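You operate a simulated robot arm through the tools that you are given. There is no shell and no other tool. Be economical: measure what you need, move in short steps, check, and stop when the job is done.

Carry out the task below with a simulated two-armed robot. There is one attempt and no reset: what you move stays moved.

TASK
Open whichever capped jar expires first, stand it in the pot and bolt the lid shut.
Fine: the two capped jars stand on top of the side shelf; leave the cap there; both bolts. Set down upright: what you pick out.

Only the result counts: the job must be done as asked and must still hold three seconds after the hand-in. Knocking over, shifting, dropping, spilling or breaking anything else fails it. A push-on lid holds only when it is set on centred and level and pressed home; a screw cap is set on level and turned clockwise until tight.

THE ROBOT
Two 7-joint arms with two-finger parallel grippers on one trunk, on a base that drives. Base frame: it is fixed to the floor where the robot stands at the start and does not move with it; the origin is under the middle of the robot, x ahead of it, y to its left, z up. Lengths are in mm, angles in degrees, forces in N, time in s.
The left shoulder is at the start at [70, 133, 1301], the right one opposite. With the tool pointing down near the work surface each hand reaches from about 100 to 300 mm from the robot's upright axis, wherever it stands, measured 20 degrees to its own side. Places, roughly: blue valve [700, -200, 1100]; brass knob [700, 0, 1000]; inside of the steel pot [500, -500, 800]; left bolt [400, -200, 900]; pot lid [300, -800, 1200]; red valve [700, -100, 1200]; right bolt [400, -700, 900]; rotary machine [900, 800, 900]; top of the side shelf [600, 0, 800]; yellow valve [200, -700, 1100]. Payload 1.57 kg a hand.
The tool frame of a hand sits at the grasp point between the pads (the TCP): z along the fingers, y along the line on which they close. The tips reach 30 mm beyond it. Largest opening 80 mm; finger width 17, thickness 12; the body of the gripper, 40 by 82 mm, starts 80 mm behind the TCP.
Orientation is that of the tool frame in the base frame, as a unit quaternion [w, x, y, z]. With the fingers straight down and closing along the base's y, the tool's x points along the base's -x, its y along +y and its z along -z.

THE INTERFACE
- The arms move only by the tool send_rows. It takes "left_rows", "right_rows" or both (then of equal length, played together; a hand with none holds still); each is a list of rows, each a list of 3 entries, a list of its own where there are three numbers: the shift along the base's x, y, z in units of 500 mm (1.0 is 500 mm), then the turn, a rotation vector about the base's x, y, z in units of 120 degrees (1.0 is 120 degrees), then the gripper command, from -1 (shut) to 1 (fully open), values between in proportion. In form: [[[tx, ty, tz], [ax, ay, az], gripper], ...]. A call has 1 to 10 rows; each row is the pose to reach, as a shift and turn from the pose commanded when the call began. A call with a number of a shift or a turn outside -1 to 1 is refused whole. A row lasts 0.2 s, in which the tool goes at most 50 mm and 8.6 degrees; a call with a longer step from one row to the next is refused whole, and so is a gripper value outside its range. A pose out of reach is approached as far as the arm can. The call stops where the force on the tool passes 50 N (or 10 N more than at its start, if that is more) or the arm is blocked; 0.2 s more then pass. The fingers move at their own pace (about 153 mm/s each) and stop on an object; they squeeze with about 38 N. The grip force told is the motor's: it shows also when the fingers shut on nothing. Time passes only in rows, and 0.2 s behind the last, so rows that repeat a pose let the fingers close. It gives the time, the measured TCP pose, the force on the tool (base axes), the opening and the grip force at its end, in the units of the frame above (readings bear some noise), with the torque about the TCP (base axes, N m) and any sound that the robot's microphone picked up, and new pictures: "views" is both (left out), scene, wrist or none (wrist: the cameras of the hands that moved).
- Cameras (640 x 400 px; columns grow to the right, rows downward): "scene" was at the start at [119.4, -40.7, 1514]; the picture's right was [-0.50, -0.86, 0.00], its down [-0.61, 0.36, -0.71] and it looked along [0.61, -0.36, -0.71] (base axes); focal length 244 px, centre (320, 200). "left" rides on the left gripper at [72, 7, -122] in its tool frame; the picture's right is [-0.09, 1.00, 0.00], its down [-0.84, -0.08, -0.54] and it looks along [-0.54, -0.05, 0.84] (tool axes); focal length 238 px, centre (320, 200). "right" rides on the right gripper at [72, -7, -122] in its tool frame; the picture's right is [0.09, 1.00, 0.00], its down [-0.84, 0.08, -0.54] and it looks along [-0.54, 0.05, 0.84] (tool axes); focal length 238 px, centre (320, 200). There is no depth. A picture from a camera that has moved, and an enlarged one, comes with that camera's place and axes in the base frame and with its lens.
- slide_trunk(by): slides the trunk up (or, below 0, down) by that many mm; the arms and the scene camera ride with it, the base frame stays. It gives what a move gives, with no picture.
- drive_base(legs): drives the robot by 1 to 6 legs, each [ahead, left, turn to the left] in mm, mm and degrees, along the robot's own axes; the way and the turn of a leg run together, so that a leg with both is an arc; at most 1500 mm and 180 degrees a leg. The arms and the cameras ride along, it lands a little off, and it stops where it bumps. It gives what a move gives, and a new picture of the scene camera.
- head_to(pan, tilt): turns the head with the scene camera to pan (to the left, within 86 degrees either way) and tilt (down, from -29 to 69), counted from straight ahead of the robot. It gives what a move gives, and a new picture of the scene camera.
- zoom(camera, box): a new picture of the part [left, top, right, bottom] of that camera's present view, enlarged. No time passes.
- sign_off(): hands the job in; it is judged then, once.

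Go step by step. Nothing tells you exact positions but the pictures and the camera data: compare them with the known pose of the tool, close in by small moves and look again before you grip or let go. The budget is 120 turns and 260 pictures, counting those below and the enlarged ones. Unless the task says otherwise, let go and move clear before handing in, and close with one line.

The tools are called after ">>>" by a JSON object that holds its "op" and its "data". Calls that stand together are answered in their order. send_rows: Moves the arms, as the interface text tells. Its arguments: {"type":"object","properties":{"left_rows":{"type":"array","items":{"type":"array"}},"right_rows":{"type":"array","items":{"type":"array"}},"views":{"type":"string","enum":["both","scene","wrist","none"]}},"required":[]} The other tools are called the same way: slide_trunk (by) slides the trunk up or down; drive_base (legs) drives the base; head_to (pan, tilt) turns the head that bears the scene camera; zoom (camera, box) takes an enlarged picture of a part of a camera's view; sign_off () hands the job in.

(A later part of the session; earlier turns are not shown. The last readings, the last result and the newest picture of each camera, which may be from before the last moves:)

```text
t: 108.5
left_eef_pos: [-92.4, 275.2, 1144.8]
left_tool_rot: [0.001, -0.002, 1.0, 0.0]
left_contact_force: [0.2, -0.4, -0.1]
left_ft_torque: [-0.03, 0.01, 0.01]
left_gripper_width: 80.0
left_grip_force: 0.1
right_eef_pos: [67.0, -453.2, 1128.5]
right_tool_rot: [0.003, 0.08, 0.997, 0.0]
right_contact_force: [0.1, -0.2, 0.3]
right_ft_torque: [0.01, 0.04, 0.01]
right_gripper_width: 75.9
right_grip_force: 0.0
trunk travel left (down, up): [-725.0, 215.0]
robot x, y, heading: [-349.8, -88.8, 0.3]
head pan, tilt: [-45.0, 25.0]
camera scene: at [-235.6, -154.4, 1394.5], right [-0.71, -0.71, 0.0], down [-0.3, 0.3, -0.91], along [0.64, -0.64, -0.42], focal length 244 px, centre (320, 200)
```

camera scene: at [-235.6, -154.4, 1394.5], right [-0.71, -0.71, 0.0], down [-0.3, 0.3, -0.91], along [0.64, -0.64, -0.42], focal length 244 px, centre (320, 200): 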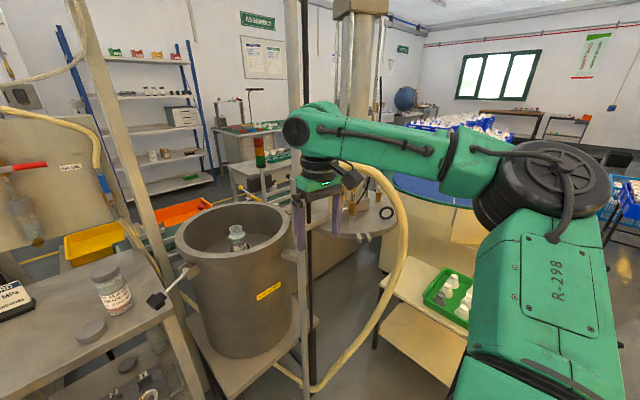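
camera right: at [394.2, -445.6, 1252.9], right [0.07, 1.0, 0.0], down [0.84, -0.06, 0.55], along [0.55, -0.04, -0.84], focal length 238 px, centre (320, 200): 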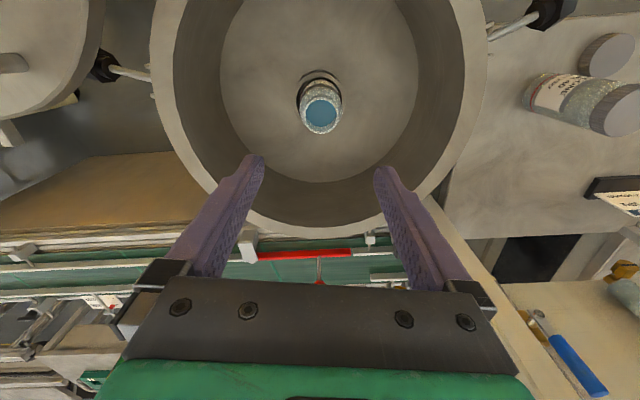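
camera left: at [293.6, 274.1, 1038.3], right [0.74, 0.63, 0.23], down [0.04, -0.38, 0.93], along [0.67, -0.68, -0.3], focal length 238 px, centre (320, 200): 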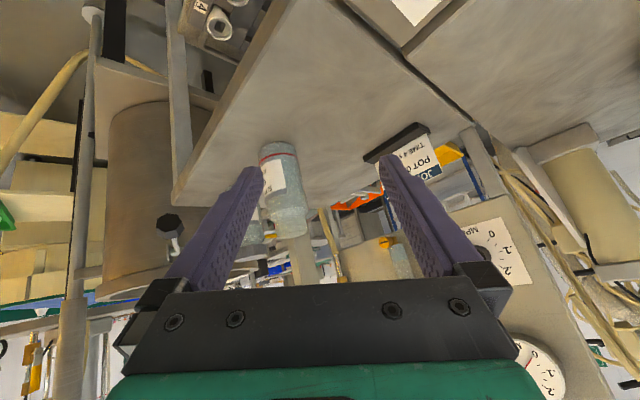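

The arm still hides the lid. I'll drive 450 mm to the right and look straight at it.

>>> {"op": "drive_base", "data": {"legs": [[0, -450, 0]]}}

>>> {"op": "head_to", "data": {"pan": -8, "tilt": 30}}

```text
t: 110.1
left_eef_pos: [-97.4, 91.6, 1144.3]
left_tool_rot: [0.003, -0.003, 1.0, -0.003]
left_contact_force: [-1.0, -1.0, 0.2]
left_ft_torque: [0.0, -0.03, 0.0]
left_gripper_width: 80.2
left_grip_force: 0.1
right_eef_pos: [60.1, -626.1, 1129.1]
right_tool_rot: [-0.004, 0.072, 0.997, 0.007]
right_contact_force: [-6.9, 28.6, 8.0]
right_ft_torque: [-0.92, -0.23, -0.18]
right_gripper_width: 50.5
right_grip_force: 0.1
trunk travel left (down, up): [-725.0, 215.0]
robot x, y, heading: [-350.9, -283.6, 0.1]
head pan, tilt: [-45.0, 25.0]
stopped in leg 1: the force on the tool passed its limit (the readings are from after the stop); the commanded pose is now the measured one
camera scene: at [-240.9, -335.5, 1395.8], right [-0.7, -0.71, 0.0], down [-0.3, 0.29, -0.91], along [0.64, -0.64, -0.42], focal length 244 px, centre (320, 200)
```

scene: 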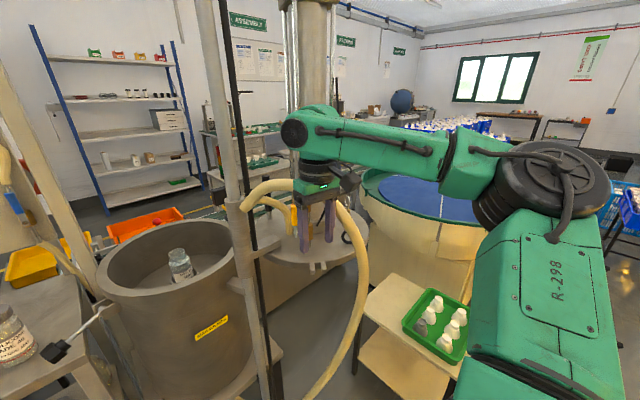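

```text
t: 111.1
left_eef_pos: [-96.4, 94.1, 1142.5]
left_tool_rot: [0.003, -0.003, 1.0, -0.005]
left_contact_force: [-0.7, 0.3, -0.3]
left_ft_torque: [-0.01, 0.02, -0.02]
left_gripper_width: 80.3
left_grip_force: 0.0
right_eef_pos: [60.8, -624.9, 1130.9]
right_tool_rot: [-0.005, 0.075, 0.997, 0.005]
right_contact_force: [-10.8, 26.3, 4.4]
right_ft_torque: [-0.82, -0.27, -0.38]
right_gripper_width: 52.8
right_grip_force: 0.2
trunk travel left (down, up): [-725.0, 215.0]
robot x, y, heading: [-351.5, -277.8, -0.1]
head pan, tilt: [-8.0, 30.0]
camera scene: at [-216.0, -279.4, 1387.2], right [-0.14, -0.99, 0.01], down [-0.49, 0.06, -0.87], along [0.86, -0.12, -0.5], focal length 244 px, centre (320, 200)
```

scene: 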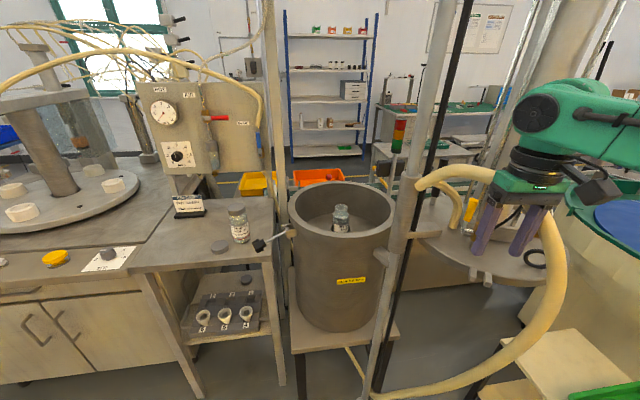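

My right fingers touched the yellow hose. I'll withdraw the hand to the left and up, then zoom in on the lid.

>>> {"op": "send_rows", "data": {"right_rows": [[[0, 0.05, 0], [0, 0, 0], 0.5], [[0, 0.13, 0.02], [0, 0, 0], 0.3], [[0, 0.22, 0.08], [0, 0, 0], 0], [[0, 0.3, 0.16], [0, 0, 0], -0.5], [[0, 0.36, 0.24], [0, 0, 0], -1]], "views": "scene"}}

>>> {"op": "zoom", "data": {"camera": "scene", "box": [360, 120, 640, 320]}}

>>> {"op": "zoom", "data": {"camera": "scene", "box": [230, 160, 430, 300]}}

```text
refused: row 3 steps farther than a row can; nothing moved
```

```text
2.00 times, centred on (500, 220) of scene
camera zoom: at [-216.0, -279.4, 1387.2], right [-0.14, -0.99, 0.01], down [-0.49, 0.06, -0.87], along [0.86, -0.12, -0.5], focal length 488 px, centre (-40, 160)
```

zoom: 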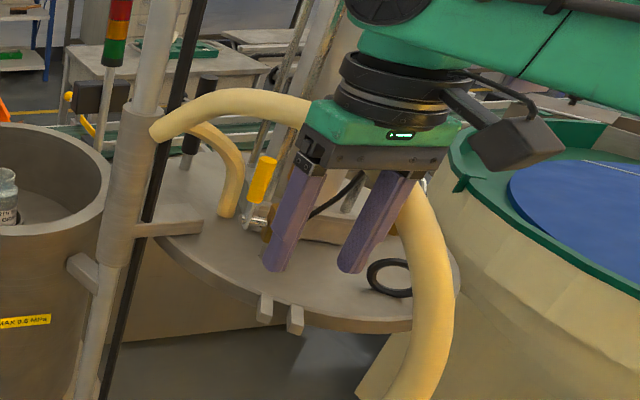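

```text
2.86 times, centred on (330, 230) of scene
camera zoom: at [-216.0, -279.4, 1387.2], right [-0.14, -0.99, 0.01], down [-0.49, 0.06, -0.87], along [0.86, -0.12, -0.5], focal length 697 px, centre (291, 114)
```

zoom: 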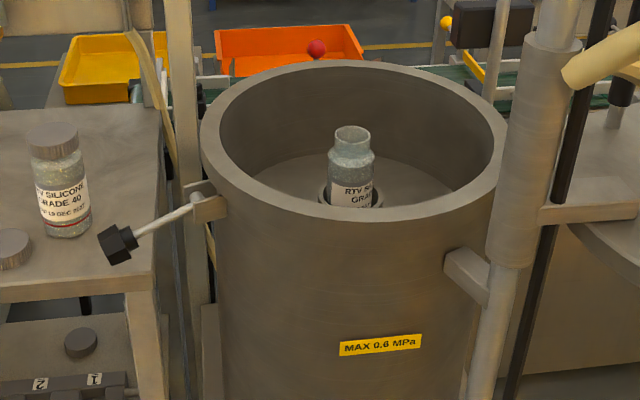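

The lid hangs on a swinging arm on the post, with a black handle and fork slots for the bolts. First I'll withdraw the right hand from the hose in smaller steps.

>>> {"op": "send_rows", "data": {"right_rows": [[[0, 0.05, 0], [0, 0, 0], 0.3], [[0, 0.12, 0.02], [0, 0, 0], 0], [[0, 0.19, 0.06], [0, 0, 0], -0.3], [[-0.02, 0.26, 0.1], [0, 0, 0], -0.6], [[-0.04, 0.33, 0.14], [0, 0, 0], -1], [[-0.06, 0.4, 0.18], [0, 0, 0], -1], [[-0.08, 0.47, 0.22], [0, 0, 0], -1]], "views": "scene"}}

>>> {"op": "zoom", "data": {"camera": "scene", "box": [380, 130, 600, 310]}}

```text
t: 112.7
left_eef_pos: [-90.9, 85.6, 1144.0]
left_tool_rot: [0.0, -0.002, 1.0, 0.0]
left_contact_force: [0.9, -1.3, 0.0]
left_ft_torque: [0.01, 0.04, -0.03]
left_gripper_width: 80.0
left_grip_force: 0.0
right_eef_pos: [24.3, -400.2, 1234.3]
right_tool_rot: [-0.006, 0.075, 0.997, 0.008]
right_contact_force: [-0.2, 0.5, -0.2]
right_ft_torque: [-0.04, -0.03, 0.03]
right_gripper_width: 0.0
right_grip_force: 21.8
trunk travel left (down, up): [-725.0, 215.0]
robot x, y, heading: [-348.9, -279.6, -0.1]
head pan, tilt: [-8.0, 30.0]
camera scene: at [-210.1, -290.2, 1386.5], right [-0.14, -0.99, 0.0], down [-0.5, 0.07, -0.87], along [0.86, -0.12, -0.5], focal length 244 px, centre (320, 200)
```

scene: 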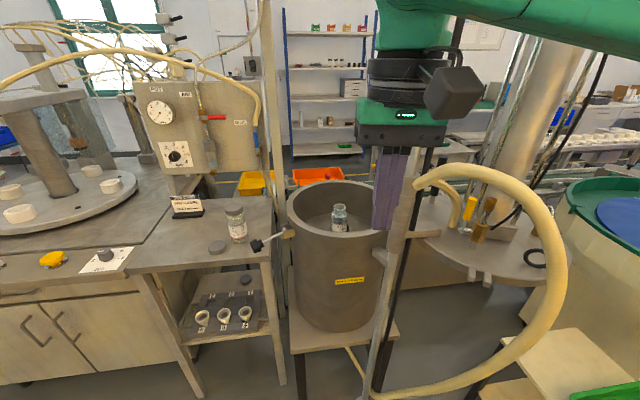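

```text
2.22 times, centred on (490, 220) of scene
camera zoom: at [-210.1, -290.2, 1386.5], right [-0.14, -0.99, 0.0], down [-0.5, 0.07, -0.87], along [0.86, -0.12, -0.5], focal length 542 px, centre (-58, 156)
```

zoom: 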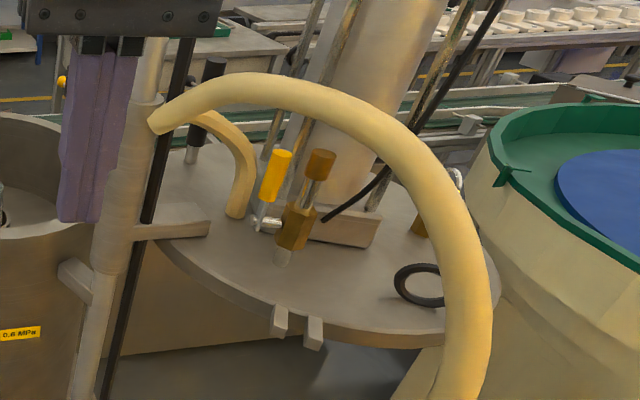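

The lid assembly is now clear: a disc with valve, ring and handle, carried by an arm from the sleeve, a hose loop, and a tall column behind. I'll look higher up to understand what the column belongs to.

>>> {"op": "head_to", "data": {"pan": -40, "tilt": 0}}

>>> {"op": "head_to", "data": {"pan": -40, "tilt": 35}}

>>> {"op": "zoom", "data": {"camera": "scene", "box": [200, 60, 440, 260]}}

```text
t: 113.7
left_eef_pos: [-93.4, 85.4, 1144.9]
left_tool_rot: [0.0, -0.002, 1.0, 0.0]
left_contact_force: [-0.2, -0.2, -0.5]
left_ft_torque: [0.02, -0.03, 0.0]
left_gripper_width: 79.9
left_grip_force: 0.1
right_eef_pos: [23.3, -400.7, 1234.3]
right_tool_rot: [-0.006, 0.075, 0.997, 0.008]
right_contact_force: [0.2, 0.0, 0.0]
right_ft_torque: [0.03, 0.01, -0.01]
right_gripper_width: 0.0
right_grip_force: 20.9
trunk travel left (down, up): [-725.0, 215.0]
robot x, y, heading: [-352.8, -281.0, -0.2]
head pan, tilt: [-40.0, 0.0]
camera scene: at [-231.5, -336.0, 1434.9], right [-0.64, -0.77, 0.0], down [0.0, 0.0, -1.0], along [0.77, -0.64, 0.0], focal length 244 px, centre (320, 200)
```

scene: 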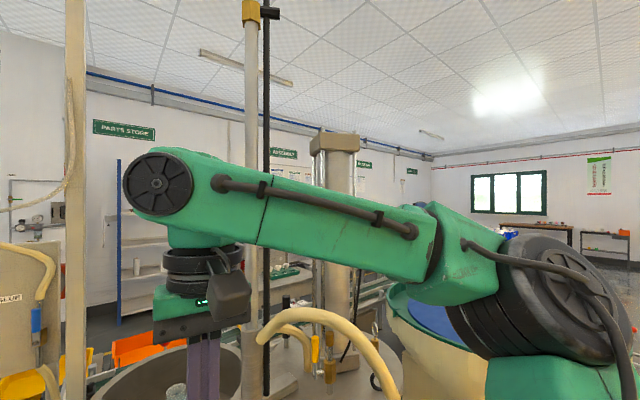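

```text
t: 114.7
left_eef_pos: [-92.1, 83.7, 1145.3]
left_tool_rot: [-0.001, -0.002, 1.0, 0.001]
left_contact_force: [-0.8, 1.0, 1.0]
left_ft_torque: [-0.01, 0.03, -0.01]
left_gripper_width: 80.1
left_grip_force: 0.0
right_eef_pos: [23.1, -400.2, 1234.6]
right_tool_rot: [-0.007, 0.075, 0.997, 0.008]
right_contact_force: [-1.0, -0.3, 1.1]
right_ft_torque: [0.0, -0.02, 0.01]
right_gripper_width: 0.0
right_grip_force: 21.0
trunk travel left (down, up): [-725.0, 215.0]
robot x, y, heading: [-350.0, -275.3, 0.2]
head pan, tilt: [-40.0, 35.0]
camera scene: at [-232.9, -334.8, 1378.9], right [-0.64, -0.77, 0.0], down [-0.44, 0.37, -0.82], along [0.63, -0.53, -0.57], focal length 244 px, centre (320, 200)
```

scene: 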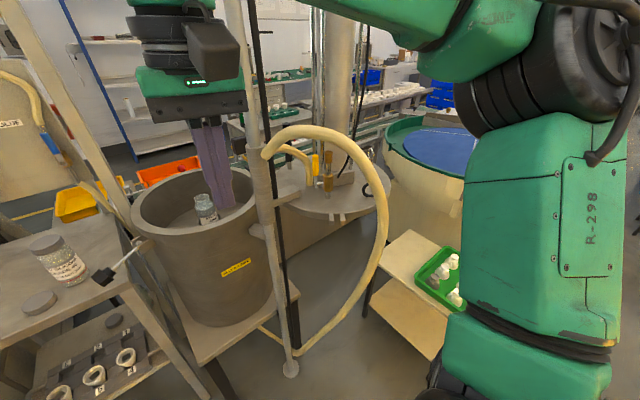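

```text
2.00 times, centred on (320, 160) of scene
camera zoom: at [-232.9, -334.8, 1378.9], right [-0.64, -0.77, 0.0], down [-0.44, 0.37, -0.82], along [0.63, -0.53, -0.57], focal length 488 px, centre (320, 280)
```

zoom: 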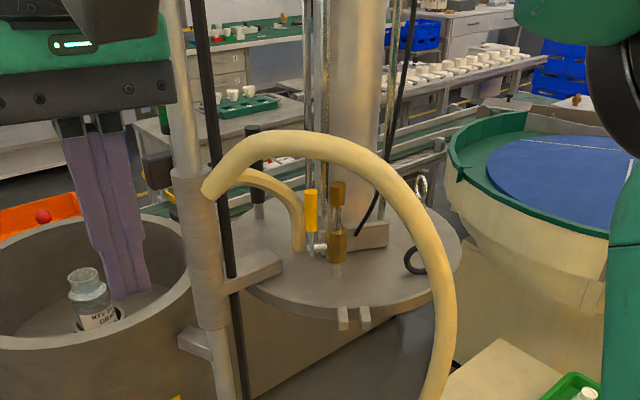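

The column stands on the lid (about [262, −800]) and is tall, so I can push it at z≈1270, above the hose, to swing the lid about the post. First I'll raise the trunk and drive in front of it.

>>> {"op": "slide_trunk", "data": {"by": 120}}

>>> {"op": "drive_base", "data": {"legs": [[0, -390, 0]]}}

>>> {"op": "head_to", "data": {"pan": 0, "tilt": 32}}

```text
t: 116.2
left_eef_pos: [-91.8, 85.8, 1265.7]
left_tool_rot: [0.0, -0.003, 1.0, -0.001]
left_contact_force: [0.7, 0.0, 0.4]
left_ft_torque: [-0.01, 0.02, -0.02]
left_gripper_width: 80.2
left_grip_force: 0.0
right_eef_pos: [24.6, -400.1, 1353.3]
right_tool_rot: [-0.006, 0.076, 0.997, 0.009]
right_contact_force: [1.3, -0.1, -0.4]
right_ft_torque: [0.0, 0.01, -0.04]
right_gripper_width: 0.0
right_grip_force: 21.4
trunk travel left (down, up): [-845.0, 95.0]
robot x, y, heading: [-350.5, -277.1, -0.0]
head pan, tilt: [-40.0, 35.0]
```

```text
t: 118.7
left_eef_pos: [-91.4, -303.2, 1264.5]
left_tool_rot: [0.0, -0.003, 1.0, 0.0]
left_contact_force: [-0.3, 0.6, -0.1]
left_ft_torque: [-0.03, 0.02, 0.0]
left_gripper_width: 79.9
left_grip_force: 0.0
right_eef_pos: [24.8, -788.2, 1353.9]
right_tool_rot: [-0.007, 0.073, 0.997, 0.006]
right_contact_force: [-0.1, 0.9, -1.1]
right_ft_torque: [0.01, -0.03, 0.03]
right_gripper_width: 0.0
right_grip_force: 21.3
trunk travel left (down, up): [-845.0, 95.0]
robot x, y, heading: [-349.3, -671.0, 0.5]
head pan, tilt: [-40.0, 35.0]
camera scene: at [-231.4, -723.5, 1498.9], right [-0.64, -0.77, 0.0], down [-0.44, 0.36, -0.82], along [0.63, -0.52, -0.57], focal length 244 px, centre (320, 200)
```

scene: 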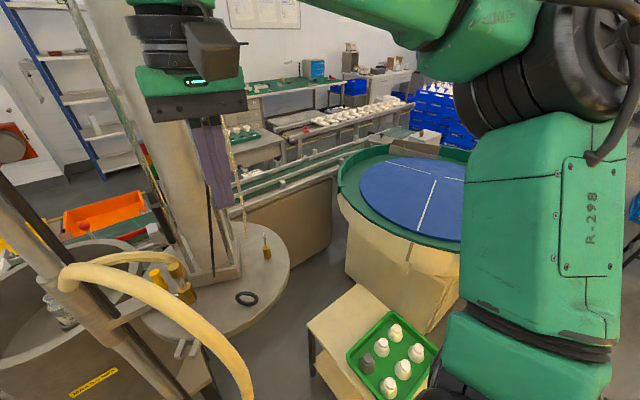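

```text
t: 119.7
left_eef_pos: [-92.5, -306.0, 1265.4]
left_tool_rot: [0.0, -0.003, 1.0, 0.0]
left_contact_force: [0.1, -0.2, -0.6]
left_ft_torque: [-0.03, -0.02, -0.05]
left_gripper_width: 79.8
left_grip_force: 0.0
right_eef_pos: [24.4, -791.2, 1354.4]
right_tool_rot: [-0.007, 0.074, 0.997, 0.008]
right_contact_force: [0.5, 0.7, -0.1]
right_ft_torque: [-0.05, 0.04, 0.05]
right_gripper_width: 0.0
right_grip_force: 21.6
trunk travel left (down, up): [-845.0, 95.0]
robot x, y, heading: [-351.2, -672.9, 0.1]
head pan, tilt: [0.0, 32.0]
camera scene: at [-209.6, -669.4, 1503.4], right [0.0, -1.0, 0.0], down [-0.53, 0.0, -0.85], along [0.85, 0.0, -0.53], focal length 244 px, centre (320, 200)
```

scene: 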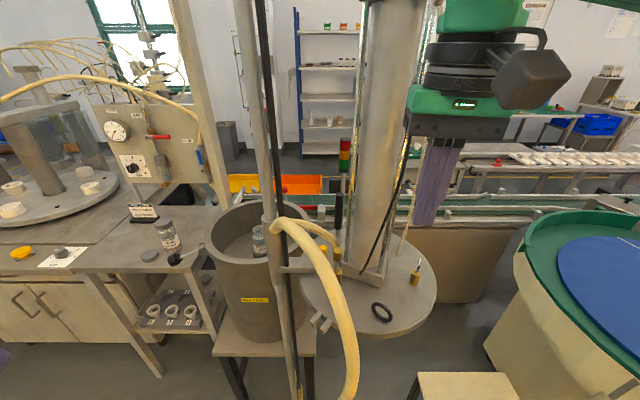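

This view confirms the column sits on the lid centre, about [235, −786]. I'll tilt the right hand 60° forward and bring its closed fingertips just short of the column, above the hose.

>>> {"op": "send_rows", "data": {"right_rows": [[[0.02, 0.001, 0], [0, -0.0625, 0], -1], [[0.045, 0.002, -0.01], [0, -0.125, 0], -1], [[0.07, 0.003, -0.03], [0, -0.1875, 0], -1], [[0.095, 0.005, -0.05], [0, -0.25, 0], -1], [[0.12, 0.007, -0.07], [0, -0.3125, 0], -1], [[0.14, 0.01, -0.09], [0, -0.375, 0], -1], [[0.16, 0.01, -0.11], [0, -0.4375, 0], -1], [[0.172, 0.01, -0.128], [0, -0.5, 0], -1], [[0.172, 0.01, -0.128], [0, -0.5, 0], -1]], "views": "both"}}

```text
t: 121.7
left_eef_pos: [-90.9, -305.8, 1264.8]
left_tool_rot: [0.0, -0.003, 1.0, 0.0]
left_contact_force: [-0.4, -0.3, -0.6]
left_ft_torque: [-0.03, -0.01, 0.03]
left_gripper_width: 79.9
left_grip_force: 0.0
right_eef_pos: [104.9, -785.4, 1299.4]
right_tool_rot: [0.435, 0.063, 0.897, 0.04]
right_contact_force: [0.2, -0.9, 0.5]
right_ft_torque: [0.03, 0.02, 0.03]
right_gripper_width: 0.1
right_grip_force: 21.3
right hand out of reach, approached as far as the arm can: row 8, 9
trunk travel left (down, up): [-845.0, 95.0]
robot x, y, heading: [-347.1, -671.2, 0.5]
head pan, tilt: [0.0, 32.0]
camera scene: at [-209.7, -669.3, 1503.4], right [0.0, -1.0, 0.0], down [-0.53, 0.0, -0.85], along [0.85, 0.0, -0.53], focal length 244 px, centre (320, 200)
camera right: at [-36.3, -782.8, 1319.5], right [0.02, 1.0, 0.05], down [0.09, -0.06, 0.99], along [1.0, -0.02, -0.09], focal length 238 px, centre (320, 200)
```

scene: 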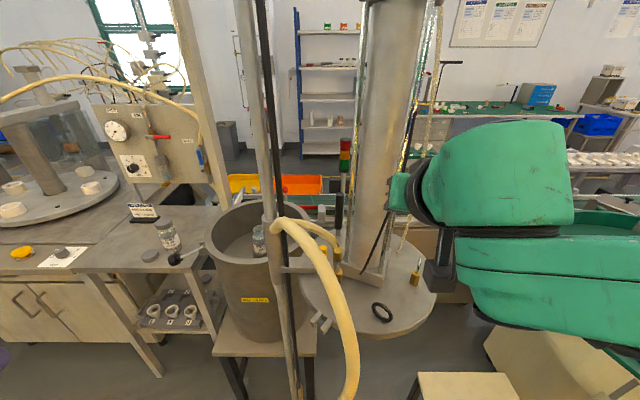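
right: 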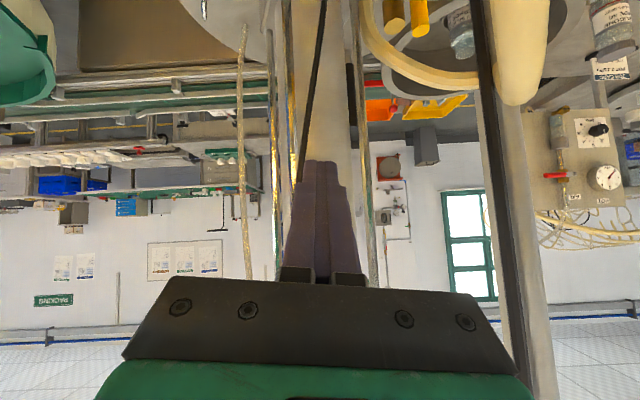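

The column is dead ahead of the fingertips. Pushing +x in small steps to feel the resistance.

>>> {"op": "send_rows", "data": {"right_rows": [[[0.04, 0, 0], [0, 0, 0], -1], [[0.08, 0, 0], [0, 0, 0], -1], [[0.12, 0, 0], [0, 0, 0], -1], [[0.15, 0, 0], [0, 0, 0], -1], [[0.18, 0, 0], [0, 0, 0], -1], [[0.21, 0, 0], [0, 0, 0], -1], [[0.24, 0, 0], [0, 0, 0], -1], [[0.27, 0, 0], [0, 0, 0], -1]], "views": "both"}}

```text
t: 123.5
left_eef_pos: [-90.9, -306.7, 1265.0]
left_tool_rot: [0.0, -0.004, 1.0, 0.0]
left_contact_force: [0.7, -0.1, 0.3]
left_ft_torque: [-0.02, 0.02, -0.01]
left_gripper_width: 80.1
left_grip_force: 0.1
right_eef_pos: [241.1, -785.1, 1299.8]
right_tool_rot: [0.435, 0.062, 0.897, 0.041]
right_contact_force: [0.1, 0.3, 0.5]
right_ft_torque: [0.02, 0.02, 0.0]
right_gripper_width: 0.0
right_grip_force: 21.6
trunk travel left (down, up): [-845.0, 95.0]
robot x, y, heading: [-347.7, -671.5, 0.0]
head pan, tilt: [0.0, 32.0]
camera scene: at [-208.2, -669.4, 1503.3], right [0.0, -1.0, 0.0], down [-0.53, 0.0, -0.85], along [0.85, 0.0, -0.53], focal length 244 px, centre (320, 200)
camera right: at [100.7, -781.8, 1319.4], right [0.02, 1.0, 0.05], down [0.09, -0.06, 0.99], along [1.0, -0.02, -0.09], focal length 238 px, centre (320, 200)
```

scene: 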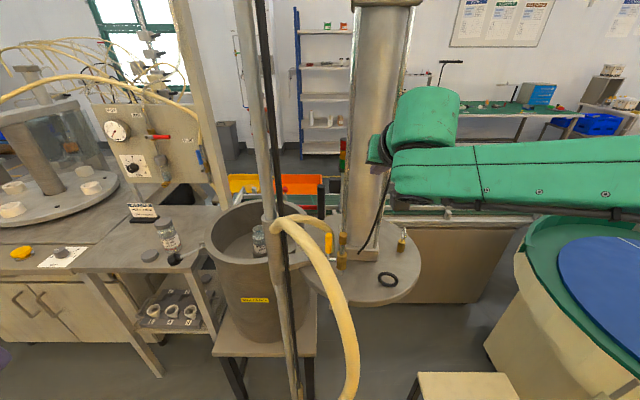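
right: 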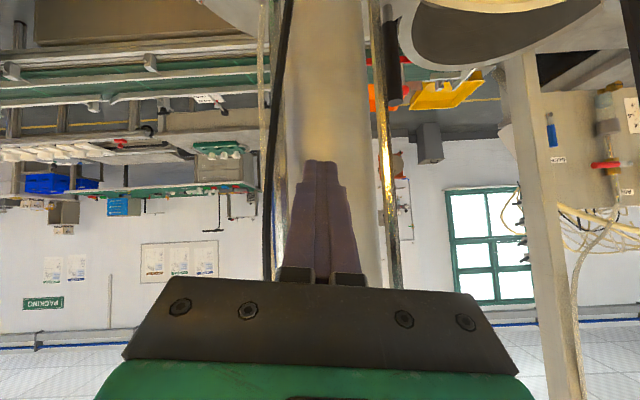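

The lid swings easily. I'll drive forward 100 mm, pushing it further along.

>>> {"op": "drive_base", "data": {"legs": [[100, 0, 0]]}}

```text
t: 124.7
left_eef_pos: [-0.0, -303.0, 1267.5]
left_tool_rot: [0.005, -0.004, 1.0, -0.001]
left_contact_force: [-0.6, 0.4, -0.2]
left_ft_torque: [-0.04, -0.06, -0.01]
left_gripper_width: 79.9
left_grip_force: 0.1
right_eef_pos: [331.5, -781.8, 1305.8]
right_tool_rot: [0.44, 0.061, 0.895, 0.039]
right_contact_force: [-0.8, -0.8, 0.0]
right_ft_torque: [-0.03, -0.04, 0.0]
right_gripper_width: 0.0
right_grip_force: 21.4
trunk travel left (down, up): [-845.0, 95.0]
robot x, y, heading: [-243.1, -673.4, 0.4]
head pan, tilt: [0.0, 32.0]
camera scene: at [-120.2, -666.9, 1504.5], right [0.01, -1.0, 0.0], down [-0.52, 0.0, -0.85], along [0.85, 0.0, -0.52], focal length 244 px, centre (320, 200)
```

scene: 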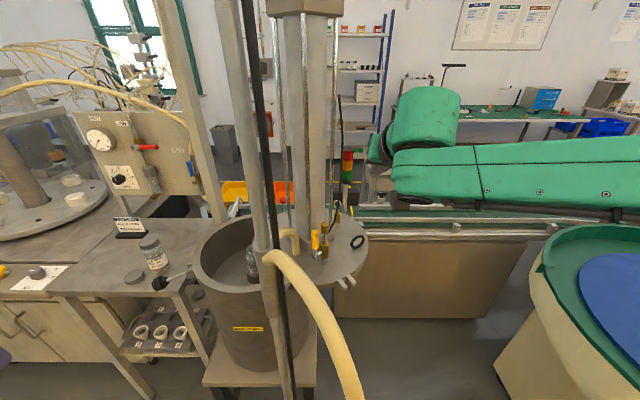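

The lid coasted to about θ = −25°, nearly there. I'll withdraw the right hand, back off and go to the left side of the post to pull the lid by its handle.

>>> {"op": "drive_base", "data": {"legs": [[-110, 0, 0]]}}

>>> {"op": "send_rows", "data": {"right_rows": [[[-0.06, 0, 0.01], [0, 0.06, 0], -1], [[-0.12, 0, 0.03], [0, 0.12, 0], -1], [[-0.18, 0, 0.05], [0, 0.18, 0], -1], [[-0.24, 0, 0.07], [0, 0.24, 0], -1], [[-0.3, 0, 0.09], [0, 0.3, 0], -1], [[-0.36, 0, 0.1], [0, 0.36, 0], -1], [[-0.4, 0, 0.11], [0, 0.42, 0], -1], [[-0.42, 0, 0.11], [0, 0.47, 0], -1]], "views": "scene"}}

>>> {"op": "zoom", "data": {"camera": "scene", "box": [200, 150, 440, 310]}}

```text
t: 125.9
left_eef_pos: [-98.0, -306.0, 1264.8]
left_tool_rot: [-0.002, -0.004, 1.0, -0.001]
left_contact_force: [0.6, -0.1, -0.2]
left_ft_torque: [0.0, 0.0, 0.02]
left_gripper_width: 80.0
left_grip_force: 0.0
right_eef_pos: [233.7, -784.8, 1297.9]
right_tool_rot: [0.434, 0.062, 0.898, 0.04]
right_contact_force: [-0.2, -0.4, 0.5]
right_ft_torque: [0.01, 0.01, -0.05]
right_gripper_width: 0.0
right_grip_force: 21.2
trunk travel left (down, up): [-845.0, 95.0]
robot x, y, heading: [-358.0, -669.5, 0.2]
head pan, tilt: [0.0, 32.0]
camera scene: at [-215.1, -669.7, 1503.1], right [0.01, -1.0, 0.0], down [-0.53, 0.0, -0.85], along [0.85, 0.0, -0.53], focal length 244 px, centre (320, 200)
```

scene: 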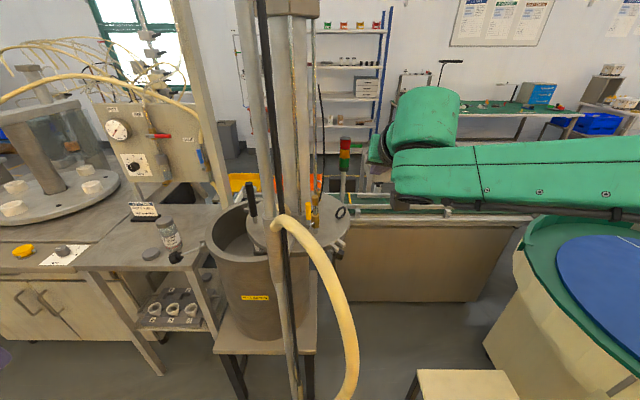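

```text
t: 127.7
left_eef_pos: [-100.4, -306.8, 1264.6]
left_tool_rot: [-0.001, -0.003, 1.0, 0.0]
left_contact_force: [-0.2, 0.8, 0.2]
left_ft_torque: [0.0, 0.0, -0.01]
left_gripper_width: 80.1
left_grip_force: 0.0
right_eef_pos: [22.8, -784.7, 1354.0]
right_tool_rot: [-0.042, 0.073, 0.996, 0.006]
right_contact_force: [0.8, -0.5, -0.7]
right_ft_torque: [0.0, -0.02, 0.0]
right_gripper_width: 0.0
right_grip_force: 21.7
trunk travel left (down, up): [-845.0, 95.0]
robot x, y, heading: [-359.6, -669.8, 0.3]
head pan, tilt: [0.0, 32.0]
camera scene: at [-216.6, -669.7, 1503.2], right [0.01, -1.0, 0.0], down [-0.53, 0.0, -0.85], along [0.85, 0.0, -0.53], focal length 244 px, centre (320, 200)
```

scene: 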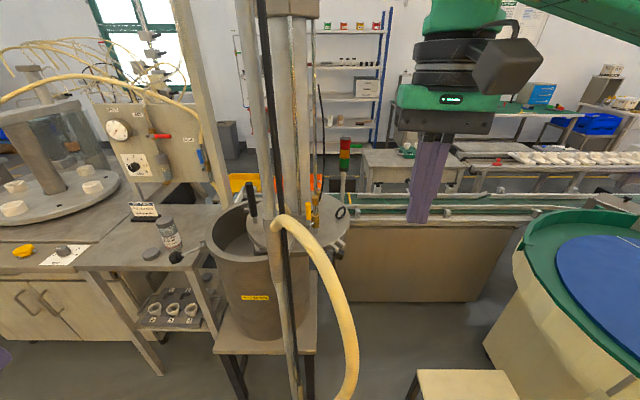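

```text
2.50 times, centred on (320, 230) of scene
camera zoom: at [-216.6, -669.7, 1503.2], right [0.01, -1.0, 0.0], down [-0.53, 0.0, -0.85], along [0.85, 0.0, -0.53], focal length 610 px, centre (320, 125)
```

zoom: 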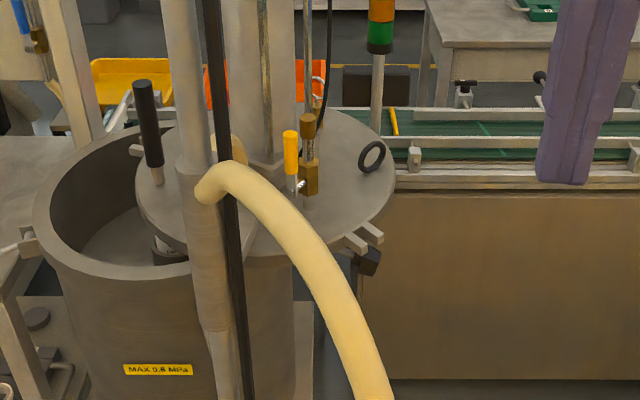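

The lid now covers most of the pot with its black handle near [447, −448]; about 35° remain. I'll drive to the earlier spot left of the pot and pull the handle with the right hand.

>>> {"op": "drive_base", "data": {"legs": [[0, 580, 0], [395, 0, 0]]}}

>>> {"op": "slide_trunk", "data": {"by": -70}}

>>> {"op": "head_to", "data": {"pan": -42, "tilt": 45}}

```text
t: 133.1
left_eef_pos: [288.0, 278.8, 1265.0]
left_tool_rot: [0.001, -0.005, 1.0, -0.001]
left_contact_force: [0.2, -0.1, 0.0]
left_ft_torque: [-0.01, 0.0, -0.02]
left_gripper_width: 80.0
left_grip_force: 0.1
right_eef_pos: [411.0, -200.0, 1356.4]
right_tool_rot: [-0.039, 0.072, 0.997, 0.006]
right_contact_force: [-0.1, 0.2, -0.2]
right_ft_torque: [0.0, -0.03, 0.0]
right_gripper_width: 0.0
right_grip_force: 20.9
trunk travel left (down, up): [-845.0, 95.0]
robot x, y, heading: [34.0, -83.3, 0.4]
head pan, tilt: [0.0, 32.0]
camera scene: at [170.8, -85.2, 1503.7], right [0.01, -1.0, 0.0], down [-0.53, 0.0, -0.85], along [0.85, 0.01, -0.53], focal length 244 px, centre (320, 200)
```

scene: 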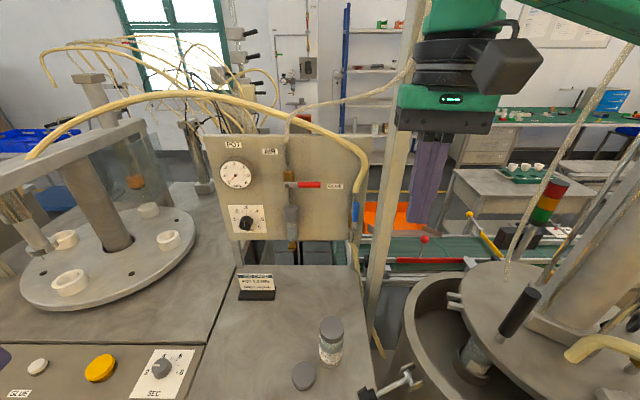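

```text
t: 134.1
left_eef_pos: [290.8, 278.1, 1196.5]
left_tool_rot: [0.001, -0.005, 1.0, 0.0]
left_contact_force: [-0.3, 0.2, -0.3]
left_ft_torque: [0.04, -0.05, -0.02]
left_gripper_width: 79.8
left_grip_force: 0.1
right_eef_pos: [412.9, -199.8, 1286.4]
right_tool_rot: [-0.04, 0.073, 0.997, 0.004]
right_contact_force: [-0.3, 0.7, -0.2]
right_ft_torque: [-0.01, -0.04, -0.02]
right_gripper_width: 0.0
right_grip_force: 21.5
trunk travel left (down, up): [-775.0, 165.0]
robot x, y, heading: [32.0, -87.2, 0.4]
head pan, tilt: [0.0, 32.0]
```

```text
t: 135.2
left_eef_pos: [291.3, 278.9, 1195.6]
left_tool_rot: [0.0, -0.004, 1.0, 0.0]
left_contact_force: [-0.4, -0.1, -0.3]
left_ft_torque: [0.02, -0.01, 0.01]
left_gripper_width: 80.1
left_grip_force: 0.1
right_eef_pos: [414.5, -200.6, 1285.4]
right_tool_rot: [-0.04, 0.073, 0.997, 0.005]
right_contact_force: [0.1, 0.0, 0.3]
right_ft_torque: [0.01, 0.01, -0.01]
right_gripper_width: 0.2
right_grip_force: 21.1
trunk travel left (down, up): [-775.0, 165.0]
robot x, y, heading: [34.7, -88.2, 0.6]
head pan, tilt: [-42.0, 45.0]
camera scene: at [144.7, -139.7, 1414.0], right [-0.66, -0.75, 0.0], down [-0.53, 0.47, -0.71], along [0.53, -0.47, -0.71], focal length 244 px, centre (320, 200)
```

scene: 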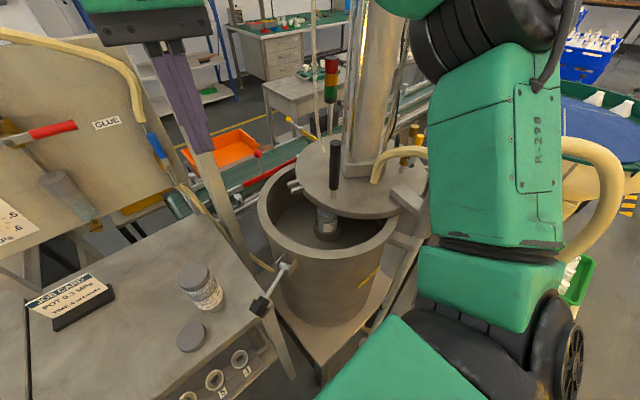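

The lid floats just above the rim; the handle stands at about [448, −452], black grip z≈1015–1150. Moving the right hand over it.

>>> {"op": "send_rows", "data": {"right_rows": [[[0.012, -0.085, -0.01], [0, -0.019, 0], -1], [[0.024, -0.17, -0.02], [0, -0.038, 0], -0.5], [[0.036, -0.255, -0.03], [0, -0.038, 0], 0], [[0.048, -0.34, -0.04], [0, -0.038, 0], 0.3], [[0.06, -0.425, -0.05], [0, -0.038, 0], 0.5], [[0.066, -0.5, -0.06], [0, -0.038, 0], 0.5], [[0.066, -0.5, -0.1], [0, -0.038, 0], 0.5]], "views": "both"}}

```text
t: 136.8
left_eef_pos: [291.0, 279.1, 1195.1]
left_tool_rot: [0.001, -0.006, 1.0, 0.0]
left_contact_force: [0.5, 0.3, 0.1]
left_ft_torque: [-0.02, -0.01, 0.0]
left_gripper_width: 80.4
left_grip_force: 0.2
right_eef_pos: [446.3, -449.4, 1234.8]
right_tool_rot: [0.0, 0.072, 0.997, 0.009]
right_contact_force: [0.1, -0.6, 0.0]
right_ft_torque: [-0.02, 0.01, -0.01]
right_gripper_width: 60.0
right_grip_force: 0.0
trunk travel left (down, up): [-775.0, 165.0]
robot x, y, heading: [35.6, -82.8, 0.5]
head pan, tilt: [-42.0, 45.0]
camera scene: at [144.6, -140.0, 1414.0], right [-0.66, -0.75, 0.0], down [-0.53, 0.47, -0.71], along [0.53, -0.47, -0.71], focal length 244 px, centre (320, 200)
camera right: at [373.8, -447.5, 1358.1], right [0.05, 1.0, 0.02], down [0.84, -0.05, 0.54], along [0.54, -0.01, -0.84], focal length 238 px, centre (320, 200)
```

scene: 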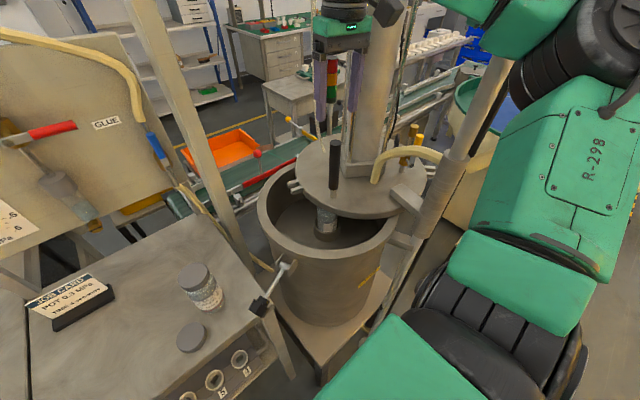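
right: 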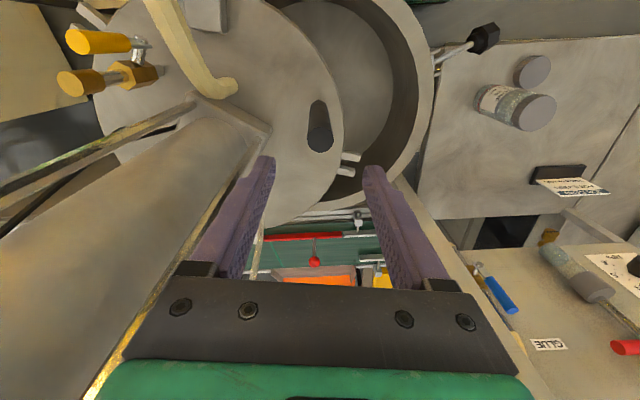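

Aligned with the handle's top end. Descending around it and closing.

>>> {"op": "send_rows", "data": {"right_rows": [[[0, 0.003, -0.08], [0, 0, 0], 0.5], [[0, 0.003, -0.16], [0, 0, 0], 0.5], [[0, 0.003, -0.24], [0, 0, 0], 0.5], [[0, 0.003, -0.27], [0, 0, 0], 0.5], [[0, 0.003, -0.27], [0, 0, 0], -1], [[0, 0.003, -0.27], [0, 0, 0], -1]], "views": "both"}}

```text
t: 138.2
left_eef_pos: [290.7, 279.8, 1194.7]
left_tool_rot: [0.0, -0.005, 1.0, 0.0]
left_contact_force: [0.0, 0.0, -0.1]
left_ft_torque: [-0.02, -0.02, -0.02]
left_gripper_width: 80.0
left_grip_force: 0.0
right_eef_pos: [448.6, -447.3, 1099.6]
right_tool_rot: [-0.001, 0.072, 0.997, 0.007]
right_contact_force: [-0.1, 0.6, -4.6]
right_ft_torque: [-3.21, -0.81, 0.23]
right_gripper_width: 24.7
right_grip_force: 36.6
trunk travel left (down, up): [-775.0, 165.0]
robot x, y, heading: [34.9, -88.5, 0.5]
head pan, tilt: [-42.0, 45.0]
camera scene: at [144.9, -139.2, 1413.9], right [-0.66, -0.75, 0.0], down [-0.53, 0.47, -0.71], along [0.53, -0.47, -0.71], focal length 244 px, centre (320, 200)
camera right: at [374.4, -445.3, 1222.8], right [0.05, 1.0, 0.01], down [0.84, -0.05, 0.54], along [0.54, -0.02, -0.84], focal length 238 px, centre (320, 200)
```

scene: 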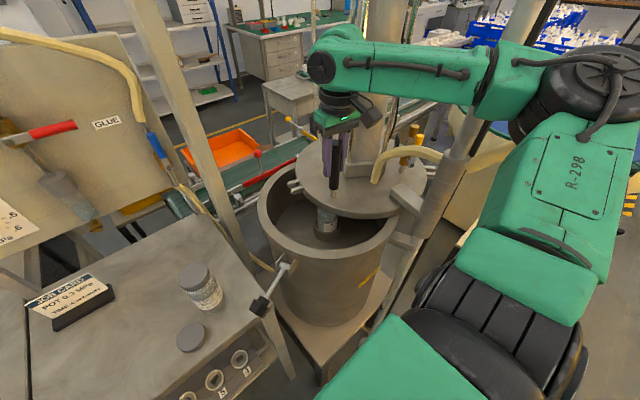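
right: 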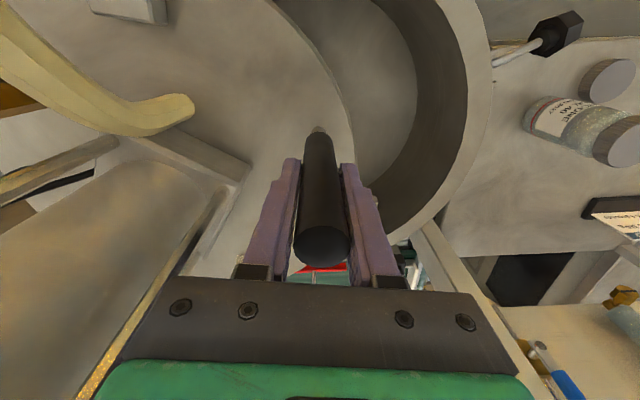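

The handle is held. Pulling it along the arc about the post (first 24°), turning the hand with it.

>>> {"op": "send_rows", "data": {"right_rows": [[[-0.0155, 0.0235, 0], [0, 0, 0.033], -1], [[-0.0324, 0.0452, 0], [0, 0, 0.0625], -1], [[-0.052, 0.068, 0], [0, 0, 0.095], -1], [[-0.0734, 0.0876, 0], [0, 0, 0.125], -1], [[-0.096, 0.1075, 0], [0, 0, 0.16], -1], [[-0.1202, 0.1242, 0], [0, 0, 0.195], -1]], "views": "both"}}

```text
t: 139.6
left_eef_pos: [293.5, 284.6, 1193.0]
left_tool_rot: [-0.001, -0.005, 1.0, -0.002]
left_contact_force: [0.0, 0.1, 0.6]
left_ft_torque: [-0.01, -0.04, -0.01]
left_gripper_width: 79.7
left_grip_force: 0.1
right_eef_pos: [389.3, -379.5, 1099.0]
right_tool_rot: [-0.004, -0.133, 0.991, 0.008]
right_contact_force: [9.2, 17.0, -14.6]
right_ft_torque: [-2.6, -1.66, 0.02]
right_gripper_width: 25.0
right_grip_force: 36.3
trunk travel left (down, up): [-775.0, 165.0]
robot x, y, heading: [41.2, -86.8, 0.5]
head pan, tilt: [-42.0, 45.0]
camera scene: at [148.4, -132.9, 1413.6], right [-0.66, -0.75, 0.01], down [-0.53, 0.47, -0.71], along [0.53, -0.47, -0.71], focal length 244 px, centre (320, 200)
camera right: at [322.3, -405.8, 1223.2], right [-0.35, 0.94, 0.02], down [0.79, 0.29, 0.54], along [0.5, 0.2, -0.84], focal length 238 px, centre (320, 200)
```

scene: 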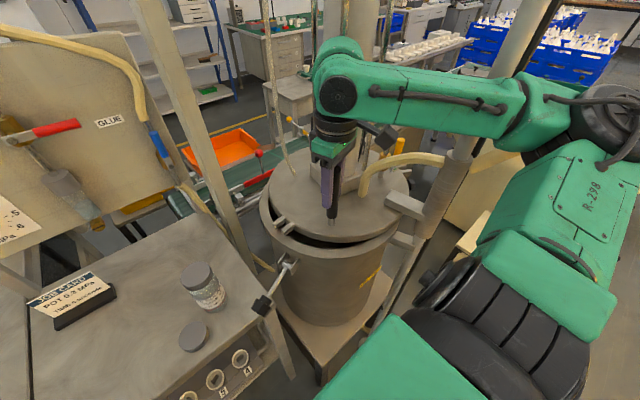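
right: 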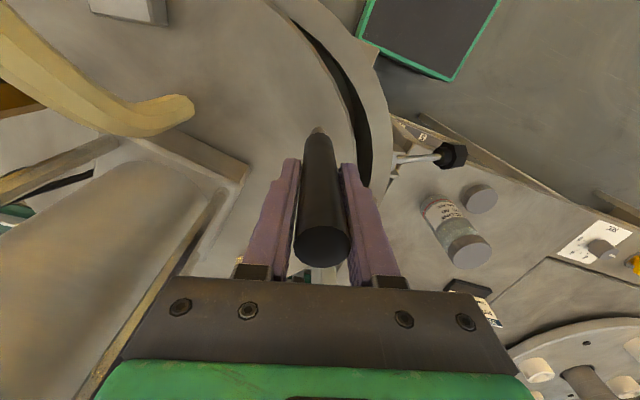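

Almost closed; a crescent gap remains at the front. Pulling another ~13°.

>>> {"op": "send_rows", "data": {"right_rows": [[[-0.022, 0.018, 0], [0, 0, 0.03], -1], [[-0.0466, 0.033, 0], [0, 0, 0.06], -1], [[-0.068, 0.043, 0], [0, 0, 0.085], -1], [[-0.0886, 0.05, 0], [0, 0, 0.11], -1], [[-0.0886, 0.05, 0], [0, 0, 0.11], -1]], "views": "both"}}

>>> {"op": "zoom", "data": {"camera": "scene", "box": [230, 150, 430, 310]}}

```text
t: 140.8
left_eef_pos: [298.5, 282.2, 1193.2]
left_tool_rot: [-0.003, -0.005, 1.0, -0.001]
left_contact_force: [-0.4, -0.6, 0.8]
left_ft_torque: [0.01, 0.01, 0.07]
left_gripper_width: 80.0
left_grip_force: 0.1
right_eef_pos: [353.4, -357.7, 1100.7]
right_tool_rot: [-0.003, -0.245, 0.97, 0.005]
right_contact_force: [30.5, 9.9, 2.8]
right_ft_torque: [-2.38, -1.13, 0.04]
right_gripper_width: 24.6
right_grip_force: 36.4
trunk travel left (down, up): [-775.0, 165.0]
robot x, y, heading: [33.8, -86.0, 0.3]
head pan, tilt: [-42.0, 45.0]
camera scene: at [155.3, -135.1, 1413.5], right [-0.66, -0.75, 0.01], down [-0.53, 0.47, -0.7], along [0.52, -0.47, -0.71], focal length 244 px, centre (320, 200)
camera right: at [292.6, -398.2, 1223.7], right [-0.55, 0.83, 0.01], down [0.7, 0.46, 0.54], along [0.45, 0.31, -0.84], focal length 238 px, centre (320, 200)
```

scene: 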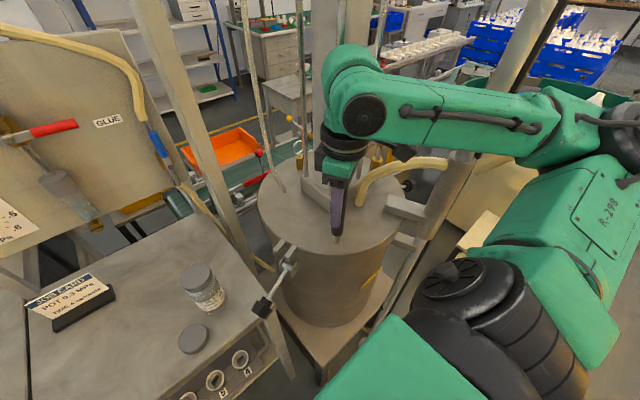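
right: 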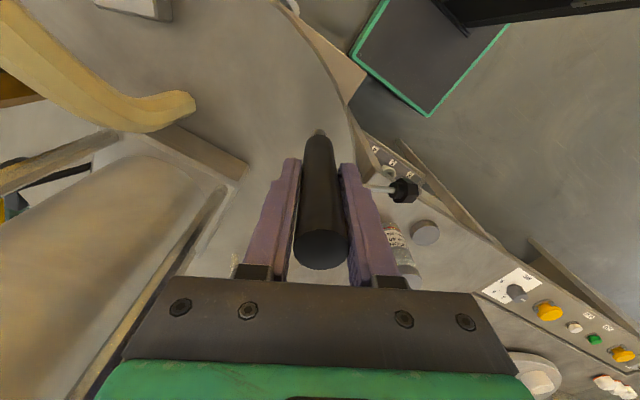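

```text
2.50 times, centred on (330, 230) of scene
camera zoom: at [155.3, -135.1, 1413.5], right [-0.66, -0.75, 0.01], down [-0.53, 0.47, -0.7], along [0.52, -0.47, -0.71], focal length 610 px, centre (295, 125)
```

zoom: 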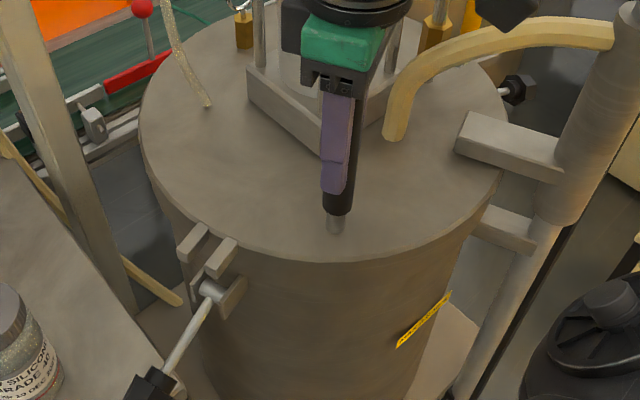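

The lid is seated against its stop, with its left fork exactly over the left bolt. I'll release the handle and rise, then enlarge the bolt.

>>> {"op": "send_rows", "data": {"right_rows": [[[0, 0, 0], [0, 0, 0], 0.2], [[0, 0, 0], [0, 0, 0], 0.3], [[0, 0, 0.08], [0, 0, 0], 0.3], [[0, 0, 0.17], [0, 0, 0], 0.3], [[0, 0, 0.26], [0, 0, 0], 0.3], [[0, 0.06, 0.3], [0, 0, 0], 0.3], [[0, 0.12, 0.3], [0, 0, -0.05], 0.3]], "views": "both"}}

>>> {"op": "zoom", "data": {"camera": "scene", "box": [240, 200, 360, 320]}}

>>> {"op": "zoom", "data": {"camera": "right", "box": [260, 40, 460, 200]}}

```text
t: 142.4
left_eef_pos: [291.5, 280.6, 1195.2]
left_tool_rot: [0.001, -0.005, 1.0, 0.0]
left_contact_force: [0.2, 0.5, 0.8]
left_ft_torque: [-0.02, 0.01, -0.02]
left_gripper_width: 79.9
left_grip_force: 0.0
right_eef_pos: [341.4, -296.9, 1251.2]
right_tool_rot: [-0.003, -0.193, 0.981, 0.008]
right_contact_force: [0.0, 0.6, -0.2]
right_ft_torque: [-0.02, 0.0, -0.01]
right_gripper_width: 51.7
right_grip_force: 0.0
trunk travel left (down, up): [-775.0, 165.0]
robot x, y, heading: [32.9, -85.6, 0.4]
head pan, tilt: [-42.0, 45.0]
camera scene: at [144.0, -137.6, 1414.1], right [-0.66, -0.75, 0.0], down [-0.53, 0.47, -0.71], along [0.53, -0.47, -0.71], focal length 244 px, centre (320, 200)
camera right: at [278.0, -331.9, 1374.8], right [-0.46, 0.89, 0.02], down [0.75, 0.38, 0.54], along [0.47, 0.26, -0.84], focal length 238 px, centre (320, 200)
```

scene: 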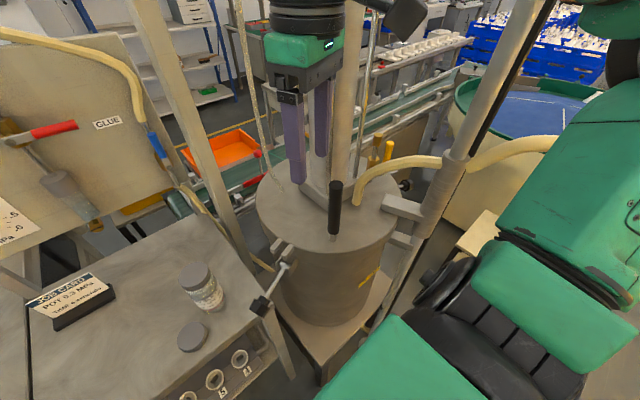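
right: 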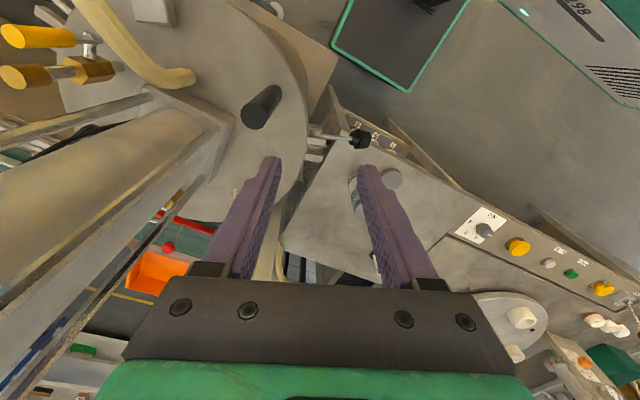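

```text
3.33 times, centred on (300, 260) of scene
camera zoom: at [144.0, -137.6, 1414.1], right [-0.66, -0.75, 0.0], down [-0.53, 0.47, -0.71], along [0.53, -0.47, -0.71], focal length 813 px, centre (387, 0)
```

zoom: 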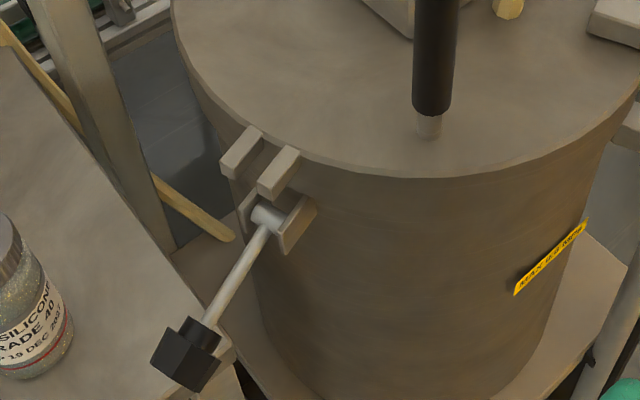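

```text
2.50 times, centred on (360, 120) of right
camera zoom: at [278.0, -331.9, 1374.8], right [-0.46, 0.89, 0.02], down [0.75, 0.38, 0.54], along [0.47, 0.26, -0.84], focal length 596 px, centre (220, 400)
```

zoom: 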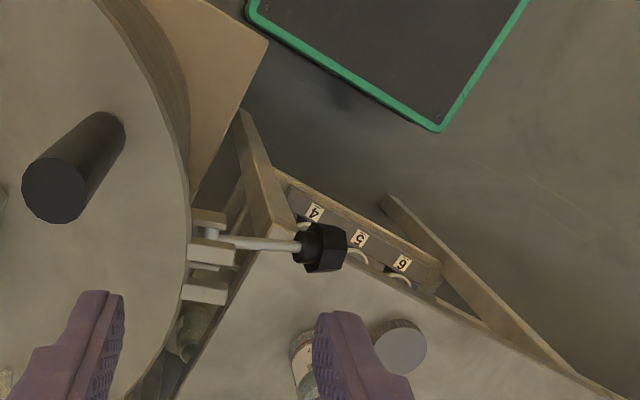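

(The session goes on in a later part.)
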